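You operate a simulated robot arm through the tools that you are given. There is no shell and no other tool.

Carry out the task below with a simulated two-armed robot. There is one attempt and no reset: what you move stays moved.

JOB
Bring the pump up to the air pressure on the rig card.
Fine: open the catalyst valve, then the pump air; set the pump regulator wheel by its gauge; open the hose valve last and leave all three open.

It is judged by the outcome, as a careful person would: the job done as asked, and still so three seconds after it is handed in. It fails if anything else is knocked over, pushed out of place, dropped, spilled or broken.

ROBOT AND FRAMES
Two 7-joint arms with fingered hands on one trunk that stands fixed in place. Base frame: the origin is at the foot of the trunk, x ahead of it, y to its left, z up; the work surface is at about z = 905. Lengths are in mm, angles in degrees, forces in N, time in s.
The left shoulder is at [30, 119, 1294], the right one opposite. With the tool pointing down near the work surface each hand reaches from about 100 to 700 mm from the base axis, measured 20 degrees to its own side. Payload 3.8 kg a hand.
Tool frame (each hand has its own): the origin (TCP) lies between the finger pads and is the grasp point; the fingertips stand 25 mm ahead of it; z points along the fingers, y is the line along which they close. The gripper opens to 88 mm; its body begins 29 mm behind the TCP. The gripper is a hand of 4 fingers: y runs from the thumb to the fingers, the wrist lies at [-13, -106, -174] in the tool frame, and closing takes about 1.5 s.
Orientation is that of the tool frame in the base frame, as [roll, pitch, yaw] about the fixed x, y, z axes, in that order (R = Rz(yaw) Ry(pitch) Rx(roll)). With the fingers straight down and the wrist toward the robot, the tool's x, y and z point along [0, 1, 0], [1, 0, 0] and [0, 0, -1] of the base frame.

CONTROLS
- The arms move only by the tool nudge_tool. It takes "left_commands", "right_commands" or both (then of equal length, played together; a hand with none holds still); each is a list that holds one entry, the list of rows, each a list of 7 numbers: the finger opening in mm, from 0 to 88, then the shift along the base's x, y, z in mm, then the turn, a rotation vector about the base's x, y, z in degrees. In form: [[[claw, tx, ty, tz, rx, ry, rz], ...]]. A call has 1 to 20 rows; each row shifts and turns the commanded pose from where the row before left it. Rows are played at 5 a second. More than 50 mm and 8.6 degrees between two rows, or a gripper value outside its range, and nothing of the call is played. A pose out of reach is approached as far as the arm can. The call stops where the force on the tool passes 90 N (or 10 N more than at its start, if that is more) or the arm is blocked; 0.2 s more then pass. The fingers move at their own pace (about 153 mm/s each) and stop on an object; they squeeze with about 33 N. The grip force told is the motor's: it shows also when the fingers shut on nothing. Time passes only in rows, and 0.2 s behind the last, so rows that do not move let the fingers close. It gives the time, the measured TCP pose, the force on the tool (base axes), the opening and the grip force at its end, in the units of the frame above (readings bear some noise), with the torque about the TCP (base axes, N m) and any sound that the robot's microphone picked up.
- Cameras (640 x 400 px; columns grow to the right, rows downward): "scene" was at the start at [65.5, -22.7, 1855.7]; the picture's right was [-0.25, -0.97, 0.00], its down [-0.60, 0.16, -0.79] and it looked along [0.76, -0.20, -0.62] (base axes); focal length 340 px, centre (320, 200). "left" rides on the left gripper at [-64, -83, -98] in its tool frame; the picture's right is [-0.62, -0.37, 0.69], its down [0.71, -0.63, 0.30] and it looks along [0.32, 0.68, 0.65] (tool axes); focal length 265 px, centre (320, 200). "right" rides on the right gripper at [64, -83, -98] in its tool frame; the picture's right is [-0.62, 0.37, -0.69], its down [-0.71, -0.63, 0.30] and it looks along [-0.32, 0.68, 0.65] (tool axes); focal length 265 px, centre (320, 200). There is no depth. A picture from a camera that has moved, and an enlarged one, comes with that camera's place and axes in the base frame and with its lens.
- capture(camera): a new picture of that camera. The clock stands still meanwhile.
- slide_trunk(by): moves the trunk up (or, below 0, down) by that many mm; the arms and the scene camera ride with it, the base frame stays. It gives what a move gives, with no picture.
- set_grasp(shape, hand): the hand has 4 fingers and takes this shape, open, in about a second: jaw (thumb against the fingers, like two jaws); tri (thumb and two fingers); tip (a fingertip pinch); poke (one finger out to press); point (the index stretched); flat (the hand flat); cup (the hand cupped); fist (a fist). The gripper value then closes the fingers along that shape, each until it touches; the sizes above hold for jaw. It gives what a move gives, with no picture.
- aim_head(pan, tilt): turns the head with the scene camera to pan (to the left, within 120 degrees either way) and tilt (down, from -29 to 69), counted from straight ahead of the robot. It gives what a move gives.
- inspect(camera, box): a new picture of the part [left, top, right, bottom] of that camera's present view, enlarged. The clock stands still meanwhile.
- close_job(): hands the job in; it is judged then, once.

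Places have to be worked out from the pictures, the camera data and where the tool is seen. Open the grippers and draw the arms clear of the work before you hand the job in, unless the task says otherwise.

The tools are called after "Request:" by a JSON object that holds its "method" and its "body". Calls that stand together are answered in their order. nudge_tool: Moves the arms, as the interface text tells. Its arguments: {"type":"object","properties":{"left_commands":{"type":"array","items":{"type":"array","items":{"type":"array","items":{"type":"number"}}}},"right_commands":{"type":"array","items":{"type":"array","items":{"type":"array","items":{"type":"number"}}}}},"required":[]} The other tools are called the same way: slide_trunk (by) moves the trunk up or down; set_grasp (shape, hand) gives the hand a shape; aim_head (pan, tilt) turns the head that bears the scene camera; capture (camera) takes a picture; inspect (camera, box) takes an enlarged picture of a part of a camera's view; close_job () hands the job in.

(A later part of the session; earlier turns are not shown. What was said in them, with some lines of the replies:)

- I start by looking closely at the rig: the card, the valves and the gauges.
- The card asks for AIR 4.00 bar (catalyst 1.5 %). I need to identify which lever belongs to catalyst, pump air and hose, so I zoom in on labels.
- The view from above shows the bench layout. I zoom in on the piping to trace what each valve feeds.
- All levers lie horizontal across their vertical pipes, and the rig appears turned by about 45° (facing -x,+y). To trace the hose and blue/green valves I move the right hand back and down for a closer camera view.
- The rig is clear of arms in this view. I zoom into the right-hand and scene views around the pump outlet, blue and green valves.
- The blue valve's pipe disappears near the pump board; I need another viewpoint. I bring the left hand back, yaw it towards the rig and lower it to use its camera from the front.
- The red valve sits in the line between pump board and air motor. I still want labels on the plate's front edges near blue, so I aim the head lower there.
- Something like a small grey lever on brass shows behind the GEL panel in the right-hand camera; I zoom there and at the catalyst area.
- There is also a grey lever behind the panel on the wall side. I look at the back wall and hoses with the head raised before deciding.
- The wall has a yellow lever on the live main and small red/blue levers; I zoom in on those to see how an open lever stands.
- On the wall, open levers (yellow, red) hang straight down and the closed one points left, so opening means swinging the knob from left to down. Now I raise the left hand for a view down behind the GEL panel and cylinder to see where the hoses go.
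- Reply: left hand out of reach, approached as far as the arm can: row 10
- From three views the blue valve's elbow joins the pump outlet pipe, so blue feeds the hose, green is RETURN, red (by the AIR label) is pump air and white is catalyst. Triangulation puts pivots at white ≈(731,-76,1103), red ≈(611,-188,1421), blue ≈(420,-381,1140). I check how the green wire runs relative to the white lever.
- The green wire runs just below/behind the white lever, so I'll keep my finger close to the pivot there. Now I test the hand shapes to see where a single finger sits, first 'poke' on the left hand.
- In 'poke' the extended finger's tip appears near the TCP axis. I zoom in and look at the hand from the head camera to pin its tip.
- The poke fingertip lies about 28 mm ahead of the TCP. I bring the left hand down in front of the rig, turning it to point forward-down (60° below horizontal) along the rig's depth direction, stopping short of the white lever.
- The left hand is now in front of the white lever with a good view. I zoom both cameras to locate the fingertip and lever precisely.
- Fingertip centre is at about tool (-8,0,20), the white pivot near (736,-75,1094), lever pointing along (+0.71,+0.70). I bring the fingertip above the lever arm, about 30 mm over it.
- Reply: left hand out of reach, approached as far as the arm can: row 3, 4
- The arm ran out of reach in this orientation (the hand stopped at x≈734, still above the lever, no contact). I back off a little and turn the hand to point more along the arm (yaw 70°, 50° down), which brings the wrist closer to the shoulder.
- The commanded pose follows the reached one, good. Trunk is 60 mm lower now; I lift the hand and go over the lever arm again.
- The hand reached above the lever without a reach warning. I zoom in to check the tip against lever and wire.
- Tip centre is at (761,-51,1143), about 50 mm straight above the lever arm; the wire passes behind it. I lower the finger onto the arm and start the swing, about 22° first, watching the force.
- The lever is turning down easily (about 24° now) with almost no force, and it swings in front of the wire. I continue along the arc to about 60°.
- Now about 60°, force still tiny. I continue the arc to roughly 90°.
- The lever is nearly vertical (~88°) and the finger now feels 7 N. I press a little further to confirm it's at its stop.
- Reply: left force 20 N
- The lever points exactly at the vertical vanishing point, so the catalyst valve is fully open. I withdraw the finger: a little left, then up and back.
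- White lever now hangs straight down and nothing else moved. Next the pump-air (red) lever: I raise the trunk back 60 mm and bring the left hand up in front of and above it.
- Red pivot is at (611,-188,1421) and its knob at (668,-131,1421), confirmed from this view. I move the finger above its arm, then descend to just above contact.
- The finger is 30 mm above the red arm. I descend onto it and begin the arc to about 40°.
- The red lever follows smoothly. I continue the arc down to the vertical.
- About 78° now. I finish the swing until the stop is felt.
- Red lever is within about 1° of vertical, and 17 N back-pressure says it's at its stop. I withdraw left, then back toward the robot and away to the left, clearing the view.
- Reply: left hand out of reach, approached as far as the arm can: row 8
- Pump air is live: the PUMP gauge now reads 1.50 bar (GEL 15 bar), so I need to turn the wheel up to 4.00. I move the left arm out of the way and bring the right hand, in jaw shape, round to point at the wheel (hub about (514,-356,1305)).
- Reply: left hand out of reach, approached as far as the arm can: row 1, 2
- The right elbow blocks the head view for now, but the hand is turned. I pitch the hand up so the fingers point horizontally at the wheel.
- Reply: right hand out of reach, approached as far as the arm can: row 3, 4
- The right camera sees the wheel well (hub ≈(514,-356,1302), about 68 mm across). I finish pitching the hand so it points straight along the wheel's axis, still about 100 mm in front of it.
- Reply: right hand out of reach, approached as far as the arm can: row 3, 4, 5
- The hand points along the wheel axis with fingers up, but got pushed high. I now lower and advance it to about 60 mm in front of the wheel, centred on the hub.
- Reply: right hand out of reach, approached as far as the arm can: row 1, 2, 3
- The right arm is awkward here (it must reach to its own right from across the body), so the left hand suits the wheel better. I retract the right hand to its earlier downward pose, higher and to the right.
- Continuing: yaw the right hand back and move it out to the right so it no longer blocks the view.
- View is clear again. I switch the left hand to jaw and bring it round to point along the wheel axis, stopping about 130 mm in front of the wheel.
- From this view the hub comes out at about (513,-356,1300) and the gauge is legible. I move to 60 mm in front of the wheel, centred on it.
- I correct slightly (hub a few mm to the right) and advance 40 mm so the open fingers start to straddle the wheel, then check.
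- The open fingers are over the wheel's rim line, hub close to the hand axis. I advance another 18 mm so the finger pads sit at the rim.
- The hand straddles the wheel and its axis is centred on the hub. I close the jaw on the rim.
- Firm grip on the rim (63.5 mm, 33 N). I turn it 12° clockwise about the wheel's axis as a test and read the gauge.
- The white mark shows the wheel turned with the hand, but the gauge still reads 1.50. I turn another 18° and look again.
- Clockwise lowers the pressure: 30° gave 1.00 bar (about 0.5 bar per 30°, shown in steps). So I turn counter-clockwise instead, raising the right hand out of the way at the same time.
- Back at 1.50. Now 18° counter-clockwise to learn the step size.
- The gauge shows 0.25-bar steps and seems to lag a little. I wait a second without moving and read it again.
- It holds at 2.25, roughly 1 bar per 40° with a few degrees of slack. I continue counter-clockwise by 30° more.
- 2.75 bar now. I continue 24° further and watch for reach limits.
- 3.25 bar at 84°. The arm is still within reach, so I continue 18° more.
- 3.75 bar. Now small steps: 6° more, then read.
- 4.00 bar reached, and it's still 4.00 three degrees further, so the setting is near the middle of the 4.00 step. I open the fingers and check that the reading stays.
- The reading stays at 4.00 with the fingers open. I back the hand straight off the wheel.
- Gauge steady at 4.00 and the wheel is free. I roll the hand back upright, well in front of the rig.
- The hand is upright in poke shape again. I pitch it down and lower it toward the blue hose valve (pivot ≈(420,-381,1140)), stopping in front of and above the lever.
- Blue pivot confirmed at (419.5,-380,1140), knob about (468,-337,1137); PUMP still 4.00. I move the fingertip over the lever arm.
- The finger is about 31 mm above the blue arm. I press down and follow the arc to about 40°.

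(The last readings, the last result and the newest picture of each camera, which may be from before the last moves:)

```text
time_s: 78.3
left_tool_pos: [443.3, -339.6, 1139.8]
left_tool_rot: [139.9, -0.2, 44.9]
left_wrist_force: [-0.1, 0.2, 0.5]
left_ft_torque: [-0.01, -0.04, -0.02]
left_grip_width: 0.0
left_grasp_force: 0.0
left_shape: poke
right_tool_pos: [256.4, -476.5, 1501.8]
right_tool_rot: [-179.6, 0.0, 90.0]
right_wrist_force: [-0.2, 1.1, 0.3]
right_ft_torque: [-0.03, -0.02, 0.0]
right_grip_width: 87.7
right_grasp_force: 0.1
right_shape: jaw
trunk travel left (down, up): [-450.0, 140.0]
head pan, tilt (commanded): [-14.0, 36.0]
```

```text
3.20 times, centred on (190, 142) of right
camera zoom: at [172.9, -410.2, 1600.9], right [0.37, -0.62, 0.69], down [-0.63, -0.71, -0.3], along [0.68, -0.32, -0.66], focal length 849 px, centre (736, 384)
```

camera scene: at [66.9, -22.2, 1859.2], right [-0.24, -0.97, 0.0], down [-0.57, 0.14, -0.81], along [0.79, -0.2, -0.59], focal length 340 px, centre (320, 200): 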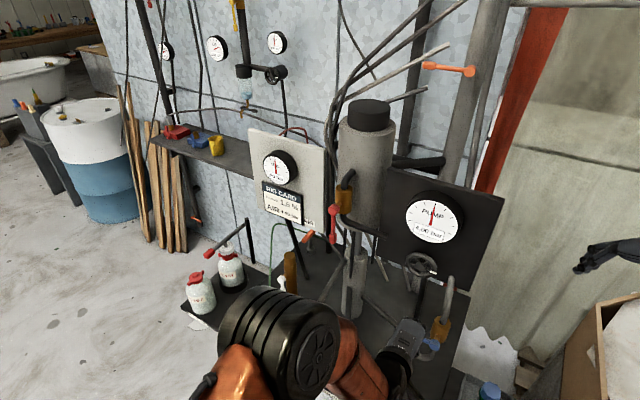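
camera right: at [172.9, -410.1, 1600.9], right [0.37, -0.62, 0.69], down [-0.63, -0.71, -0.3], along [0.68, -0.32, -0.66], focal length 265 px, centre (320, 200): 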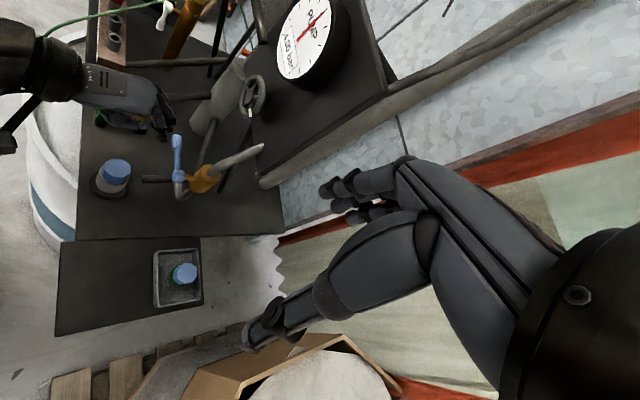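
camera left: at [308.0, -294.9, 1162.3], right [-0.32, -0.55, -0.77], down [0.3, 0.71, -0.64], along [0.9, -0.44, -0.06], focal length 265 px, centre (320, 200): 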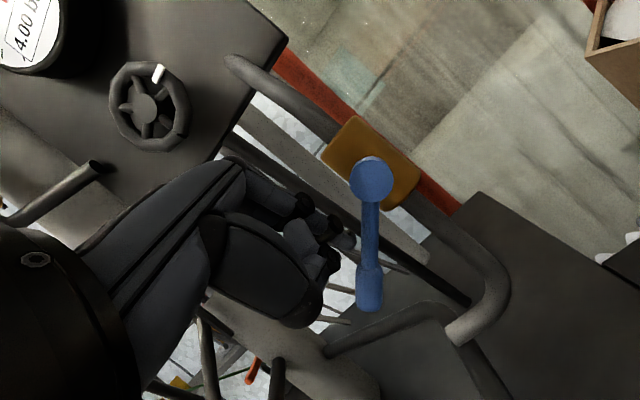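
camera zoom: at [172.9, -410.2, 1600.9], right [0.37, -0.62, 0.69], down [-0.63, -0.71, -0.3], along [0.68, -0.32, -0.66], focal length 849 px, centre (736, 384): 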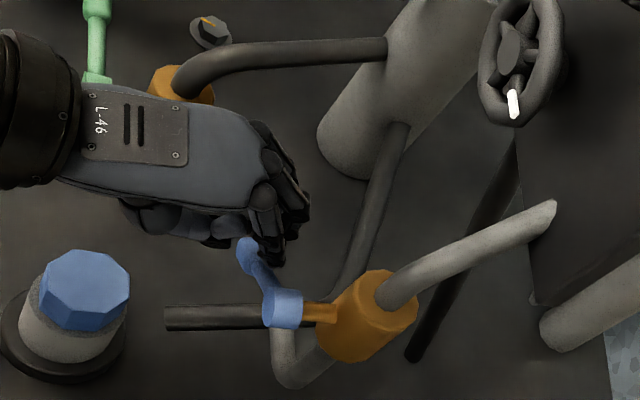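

The blue lever follows. I continue the arc to about 80°.

Request:
{"method": "nudge_tool", "body": {"left_commands": [[[0, -2.3, -2.3, -6.2, 0, 0, 0], [0, -3.0, -3.0, -5.5, 0, 0, 0], [0, -3.6, -3.6, -4.7, 0, 0, 0], [0, -4.2, -4.2, -3.7, 0, 0, 0], [0, 0, 0, 0, 0, 0, 0]]]}}

Request:
{"method": "capture", "body": {"camera": "left"}}

Request:
{"method": "inspect", "body": {"camera": "right", "box": [90, 80, 290, 205]}}

```text
time_s: 79.5
left_tool_pos: [431.2, -352.3, 1120.2]
left_tool_rot: [140.0, -0.2, 44.9]
left_wrist_force: [1.3, 0.0, -0.1]
left_ft_torque: [-0.01, -0.03, -0.02]
left_grip_width: 0.3
left_grasp_force: 0.1
left_shape: poke
right_tool_pos: [257.3, -474.2, 1502.9]
right_tool_rot: [-179.6, 0.0, 89.9]
right_wrist_force: [-0.4, 1.3, 0.7]
right_ft_torque: [-0.02, 0.01, 0.01]
right_grip_width: 87.7
right_grasp_force: 0.1
right_shape: jaw
trunk travel left (down, up): [-450.0, 140.0]
head pan, tilt (commanded): [-14.0, 36.0]
```

```text
taken
camera left: at [295.5, -307.2, 1142.3], right [-0.32, -0.55, -0.77], down [0.3, 0.71, -0.64], along [0.9, -0.44, -0.06], focal length 265 px, centre (320, 200)
```

left: 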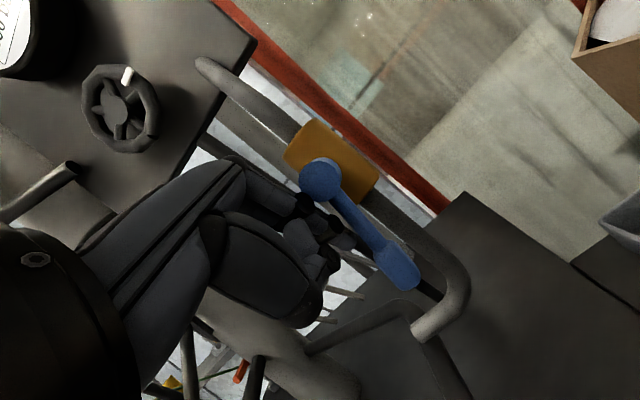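

```text
3.20 times, centred on (190, 142) of right
camera zoom: at [173.1, -410.0, 1600.9], right [0.37, -0.62, 0.69], down [-0.63, -0.71, -0.3], along [0.68, -0.32, -0.66], focal length 849 px, centre (736, 384)
```

zoom: 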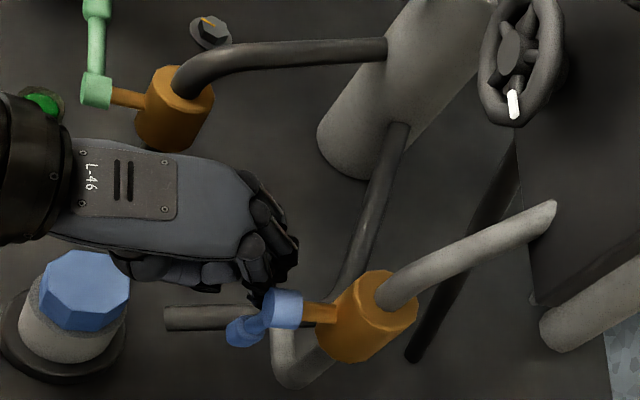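

About 78°. I finish the swing until I feel the stop.

Request:
{"method": "nudge_tool", "body": {"left_commands": [[[0, -3.2, -3.2, -2, 0, 0, 0], [0, -3, -3, -1, 0, 0, 0], [0, -2.5, -2.5, -0.5, 0, 0, 0], [0, -1.5, -1.5, 0, 0, 0, 0], [0, 0, 0, 0, 0, 0, 0]]]}}

Request:
{"method": "capture", "body": {"camera": "left"}}

Request:
{"method": "inspect", "body": {"camera": "right", "box": [90, 80, 290, 205]}}

```text
time_s: 80.7
left_tool_pos: [424.2, -357.7, 1117.0]
left_tool_rot: [139.9, 0.0, 45.1]
left_wrist_force: [20.9, 18.2, 3.9]
left_ft_torque: [0.13, -0.23, 0.27]
left_grip_width: 0.0
left_grasp_force: 0.1
left_shape: poke
right_tool_pos: [259.3, -472.0, 1502.8]
right_tool_rot: [-179.6, 0.1, 90.0]
right_wrist_force: [-0.2, 0.5, -0.4]
right_ft_torque: [0.02, 0.02, -0.01]
right_grip_width: 87.8
right_grasp_force: 0.1
right_shape: jaw
trunk travel left (down, up): [-450.0, 140.0]
head pan, tilt (commanded): [-14.0, 36.0]
```

```text
taken
camera left: at [289.9, -314.3, 1139.7], right [-0.32, -0.56, -0.77], down [0.3, 0.71, -0.64], along [0.9, -0.44, -0.06], focal length 265 px, centre (320, 200)
```

left: 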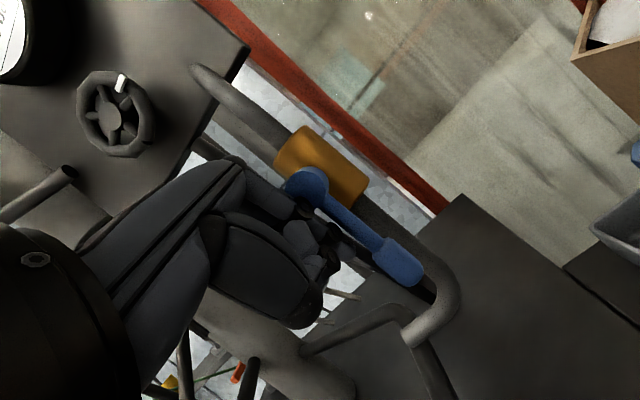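

```text
3.20 times, centred on (190, 142) of right
camera zoom: at [176.6, -406.6, 1601.5], right [0.37, -0.62, 0.69], down [-0.63, -0.72, -0.3], along [0.68, -0.33, -0.66], focal length 849 px, centre (736, 384)
```

zoom: 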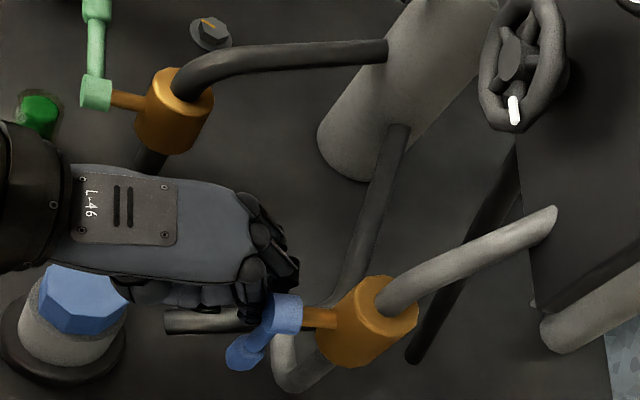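

The blue lever lines up with the vertical and the stop pushes back, so the hose valve is open. I withdraw the finger left, up and back.

Request:
{"method": "nudge_tool", "body": {"left_commands": [[[0, 5, 5, 0, 0, 0, 0], [0, 6, 6, 2, 0, 0, 0], [0, 3, 3, 15, 0, 0, 0], [0, 0, 0, 30, 0, 0, 0], [0, -10, 10, 35, 0, 0, 0], [0, -20, 20, 35, 0, 0, 0], [0, -20, 35, 25, 0, 0, 0], [0, -10, 45, 10, 0, 0, 0]]]}}

Request:
{"method": "capture", "body": {"camera": "scene"}}

Request:
{"method": "inspect", "body": {"camera": "scene", "box": [370, 190, 498, 270]}}

Request:
{"method": "inspect", "body": {"camera": "right", "box": [90, 80, 290, 205]}}

```text
time_s: 82.5
left_tool_pos: [371.6, -237.8, 1269.6]
left_tool_rot: [140.0, -0.1, 45.0]
left_wrist_force: [0.9, -1.3, -0.4]
left_ft_torque: [-0.01, 0.04, 0.01]
left_grip_width: 0.0
left_grasp_force: 0.1
left_shape: poke
right_tool_pos: [255.0, -472.7, 1502.5]
right_tool_rot: [-179.6, 0.0, 90.1]
right_wrist_force: [-1.0, 0.1, 0.1]
right_ft_torque: [-0.03, 0.04, 0.01]
right_grip_width: 87.8
right_grasp_force: 0.1
right_shape: jaw
trunk travel left (down, up): [-450.0, 140.0]
head pan, tilt (commanded): [-14.0, 36.0]
```

```text
taken
camera scene: at [67.1, -20.7, 1859.2], right [-0.24, -0.97, 0.0], down [-0.57, 0.14, -0.81], along [0.78, -0.2, -0.59], focal length 340 px, centre (320, 200)
```

scene: 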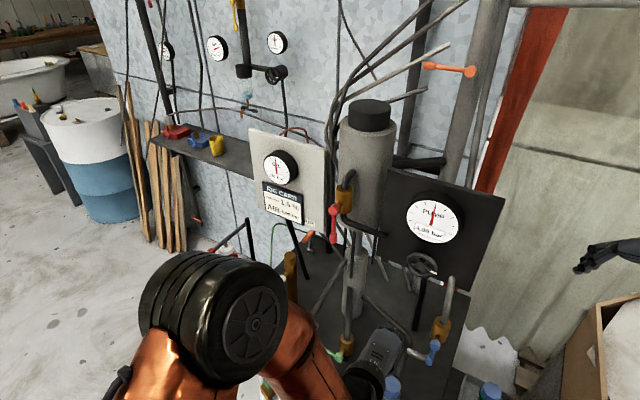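

```text
5.00 times, centred on (434, 230) of scene
camera zoom: at [67.1, -20.7, 1859.2], right [-0.24, -0.97, 0.0], down [-0.57, 0.14, -0.81], along [0.78, -0.2, -0.59], focal length 1702 px, centre (-250, 50)
```

zoom: 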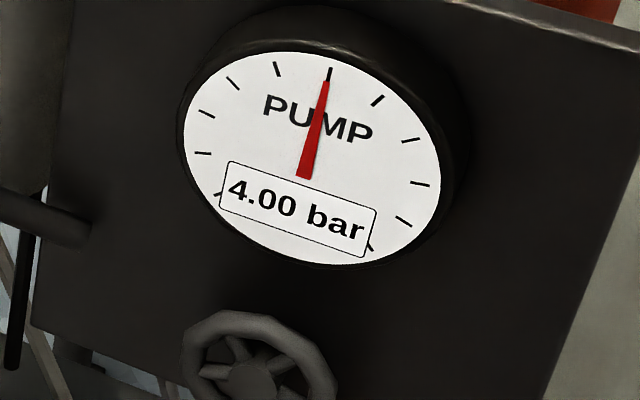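

```text
3.20 times, centred on (190, 142) of right
camera zoom: at [173.0, -408.8, 1601.2], right [0.37, -0.62, 0.69], down [-0.63, -0.72, -0.3], along [0.68, -0.32, -0.66], focal length 849 px, centre (736, 384)
```

zoom: 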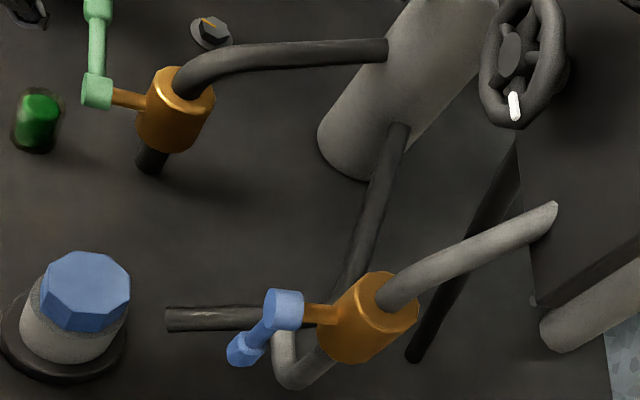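

The gauge holds 4.00 with the hose open. I zoom in on the blue, red and white levers to check that each is fully vertical.

Request:
{"method": "inspect", "body": {"camera": "right", "box": [150, 160, 198, 190]}}

Request:
{"method": "inspect", "body": {"camera": "scene", "box": [410, 300, 474, 380]}}

Request:
{"method": "inspect", "body": {"camera": "scene", "box": [310, 170, 390, 250]}}

```text
13.33 times, centred on (174, 175) of right
camera zoom: at [173.0, -408.8, 1601.2], right [0.37, -0.62, 0.69], down [-0.63, -0.72, -0.3], along [0.68, -0.32, -0.66], focal length 3539 px, centre (2267, 533)
```

zoom: 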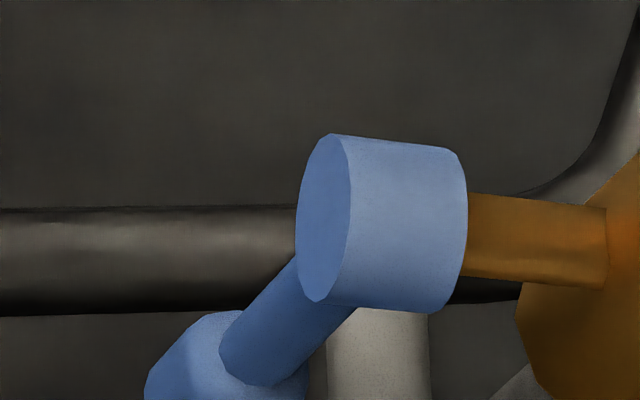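

```text
5.00 times, centred on (442, 340) of scene
camera zoom: at [67.1, -20.7, 1859.2], right [-0.24, -0.97, 0.0], down [-0.57, 0.14, -0.81], along [0.78, -0.2, -0.59], focal length 1702 px, centre (-290, -500)
```

zoom: 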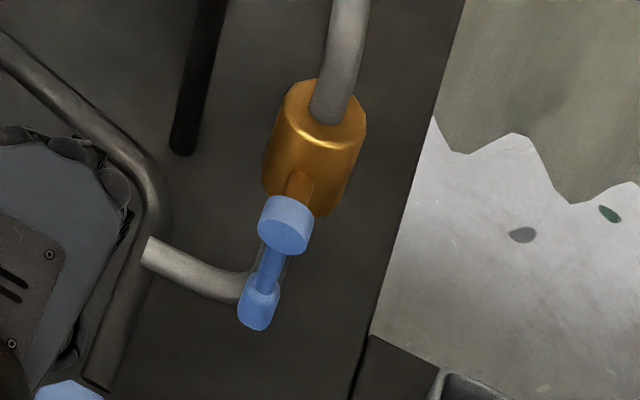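

```text
5.00 times, centred on (350, 210) of scene
camera zoom: at [67.1, -20.7, 1859.2], right [-0.24, -0.97, 0.0], down [-0.57, 0.14, -0.81], along [0.78, -0.2, -0.59], focal length 1702 px, centre (170, 150)
```

zoom: 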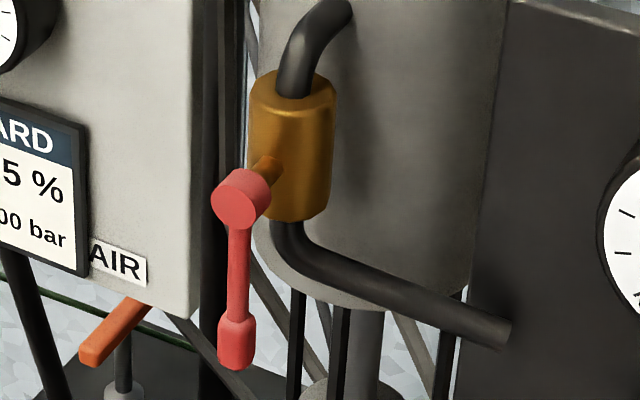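

All three levers hang vertical and the pump reads 4.00. I open the left hand and draw the left arm back to the left, away from the rig.

Request:
{"method": "nudge_tool", "body": {"left_commands": [[[0, 0, 40, 17, 0, 0, 2.5], [0, 4, 40, 17, 0, 0, 2.5], [0, 6, 40, 17, 0, 0, 2.5], [0, 8, 40, 17, 0, 0, 2.5], [0, 8, 40, 17, 0, 0, 2.5], [0, 8, 40, 17, 0, 0, 2.5], [0, 8, 40, 17, 0, 0, 2.5], [0, 8, 40, 17, 0, 0, 2.5], [0, 8, 40, 17, 0, 0, 2.5], [0, 8, 40, 17, 0, 0, 2.5]]]}}

Request:
{"method": "set_grasp", "body": {"hand": "left", "shape": "jaw"}}

Request:
{"method": "capture", "body": {"camera": "scene"}}

Request:
{"method": "inspect", "body": {"camera": "scene", "box": [370, 190, 498, 270]}}

Request:
{"method": "inspect", "body": {"camera": "scene", "box": [180, 200, 380, 325]}}

Request:
{"method": "inspect", "body": {"camera": "scene", "box": [300, 280, 492, 400]}}

```text
time_s: 84.7
left_tool_pos: [461.3, 158.4, 1439.8]
left_tool_rot: [140.1, -0.1, 69.9]
left_wrist_force: [-0.2, 0.0, -0.6]
left_ft_torque: [0.02, 0.02, 0.0]
left_grip_width: 0.0
left_grasp_force: 0.1
left_shape: poke
left hand out of reach, approached as far as the arm can: row 5, 6, 7
right_tool_pos: [255.3, -473.8, 1503.3]
right_tool_rot: [-179.7, 0.0, 90.0]
right_wrist_force: [-0.5, 0.0, -1.2]
right_ft_torque: [-0.01, -0.01, 0.02]
right_grip_width: 87.8
right_grasp_force: 0.1
right_shape: jaw
trunk travel left (down, up): [-450.0, 140.0]
head pan, tilt (commanded): [-14.0, 36.0]
```

```text
time_s: 85.6
left_tool_pos: [462.0, 155.8, 1438.5]
left_tool_rot: [140.0, -0.1, 69.9]
left_wrist_force: [0.7, 0.3, -0.5]
left_ft_torque: [-0.01, 0.0, -0.01]
left_grip_width: 87.7
left_grasp_force: 0.1
left_shape: jaw
right_tool_pos: [256.0, -475.5, 1502.5]
right_tool_rot: [-179.7, 0.1, 90.0]
right_wrist_force: [0.1, -0.1, -1.1]
right_ft_torque: [-0.05, -0.01, -0.01]
right_grip_width: 88.0
right_grasp_force: 0.1
right_shape: jaw
trunk travel left (down, up): [-450.0, 140.0]
head pan, tilt (commanded): [-14.0, 36.0]
```

```text
taken
camera scene: at [67.0, -22.3, 1859.2], right [-0.24, -0.97, 0.0], down [-0.57, 0.14, -0.81], along [0.78, -0.2, -0.59], focal length 340 px, centre (320, 200)
```

scene: 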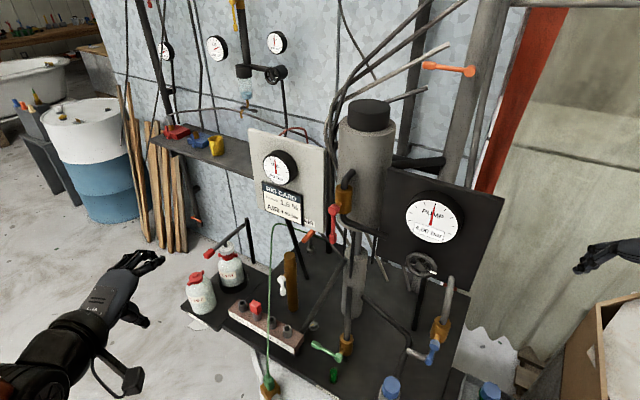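

```text
5.00 times, centred on (434, 230) of scene
camera zoom: at [67.0, -22.3, 1859.2], right [-0.24, -0.97, 0.0], down [-0.57, 0.14, -0.81], along [0.78, -0.2, -0.59], focal length 1702 px, centre (-250, 50)
```

zoom: 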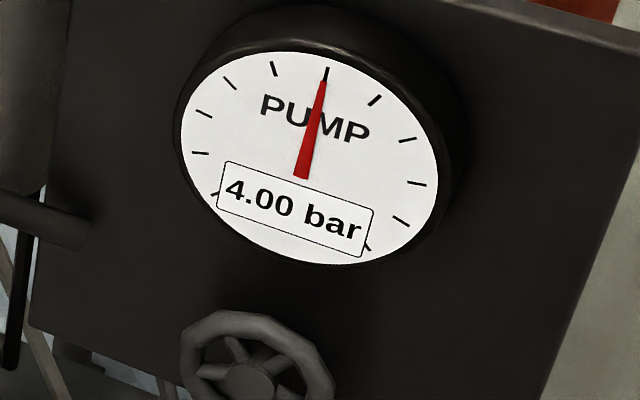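

```text
3.20 times, centred on (280, 262) of scene
camera zoom: at [67.0, -22.3, 1859.2], right [-0.24, -0.97, 0.0], down [-0.57, 0.14, -0.81], along [0.78, -0.2, -0.59], focal length 1089 px, centre (448, 0)
```

zoom: 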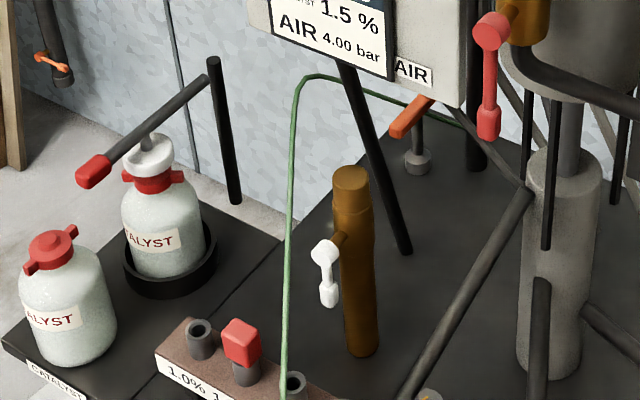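

```text
3.33 times, centred on (396, 340) of scene
camera zoom: at [67.0, -22.3, 1859.2], right [-0.24, -0.97, 0.0], down [-0.57, 0.14, -0.81], along [0.78, -0.2, -0.59], focal length 1135 px, centre (67, -267)
```

zoom: 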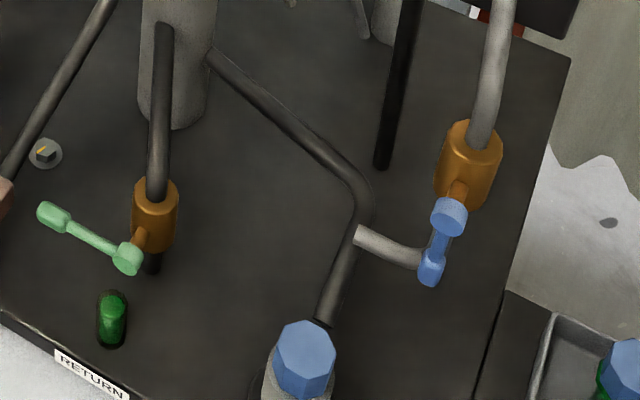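

All three valves (white catalyst, red pump air, blue hose) hang open. The pump reads 4.00 bar, green RETURN is untouched, everything else is in place, and both hands are open and clear. I hand the job in.

Request:
{"method": "close_job", "body": {}}

```text
The job is handed in.
```

The pump is up to the card's 4.00 bar, and the job is handed in. I haven't had the verdict.

- **Order:** I opened the catalyst valve (white) first, then the pump air (red). Next I set the regulator wheel by the PUMP gauge, and I opened the hose valve (blue) last. All three are left open, with their levers hanging straight down.
- **Pressure:** the gauge moves in 0.25 bar steps. I stopped at about the middle of the 4.00 step, and it still read 4.00 after the hose valve was opened. While working out which way the wheel turned, I briefly took the pressure from 1.50 down to 1.00 bar before bringing it up.
- **Which valve is which:** none of the valves has its own name plate. I went by the piping and the labels nearby. Green has a RETURN label beside it, so I left it shut. Blue sits on the pump's outlet line, so I took it as the hose valve. Red was confirmed when opening it brought the PUMP gauge up to 1.50 bar.
- **Rest of the rig:** nothing else looked moved in the last pictures. The white lever swings very close to the green wire, but the wire looked undisturbed. Both hands are open and the arms are clear.
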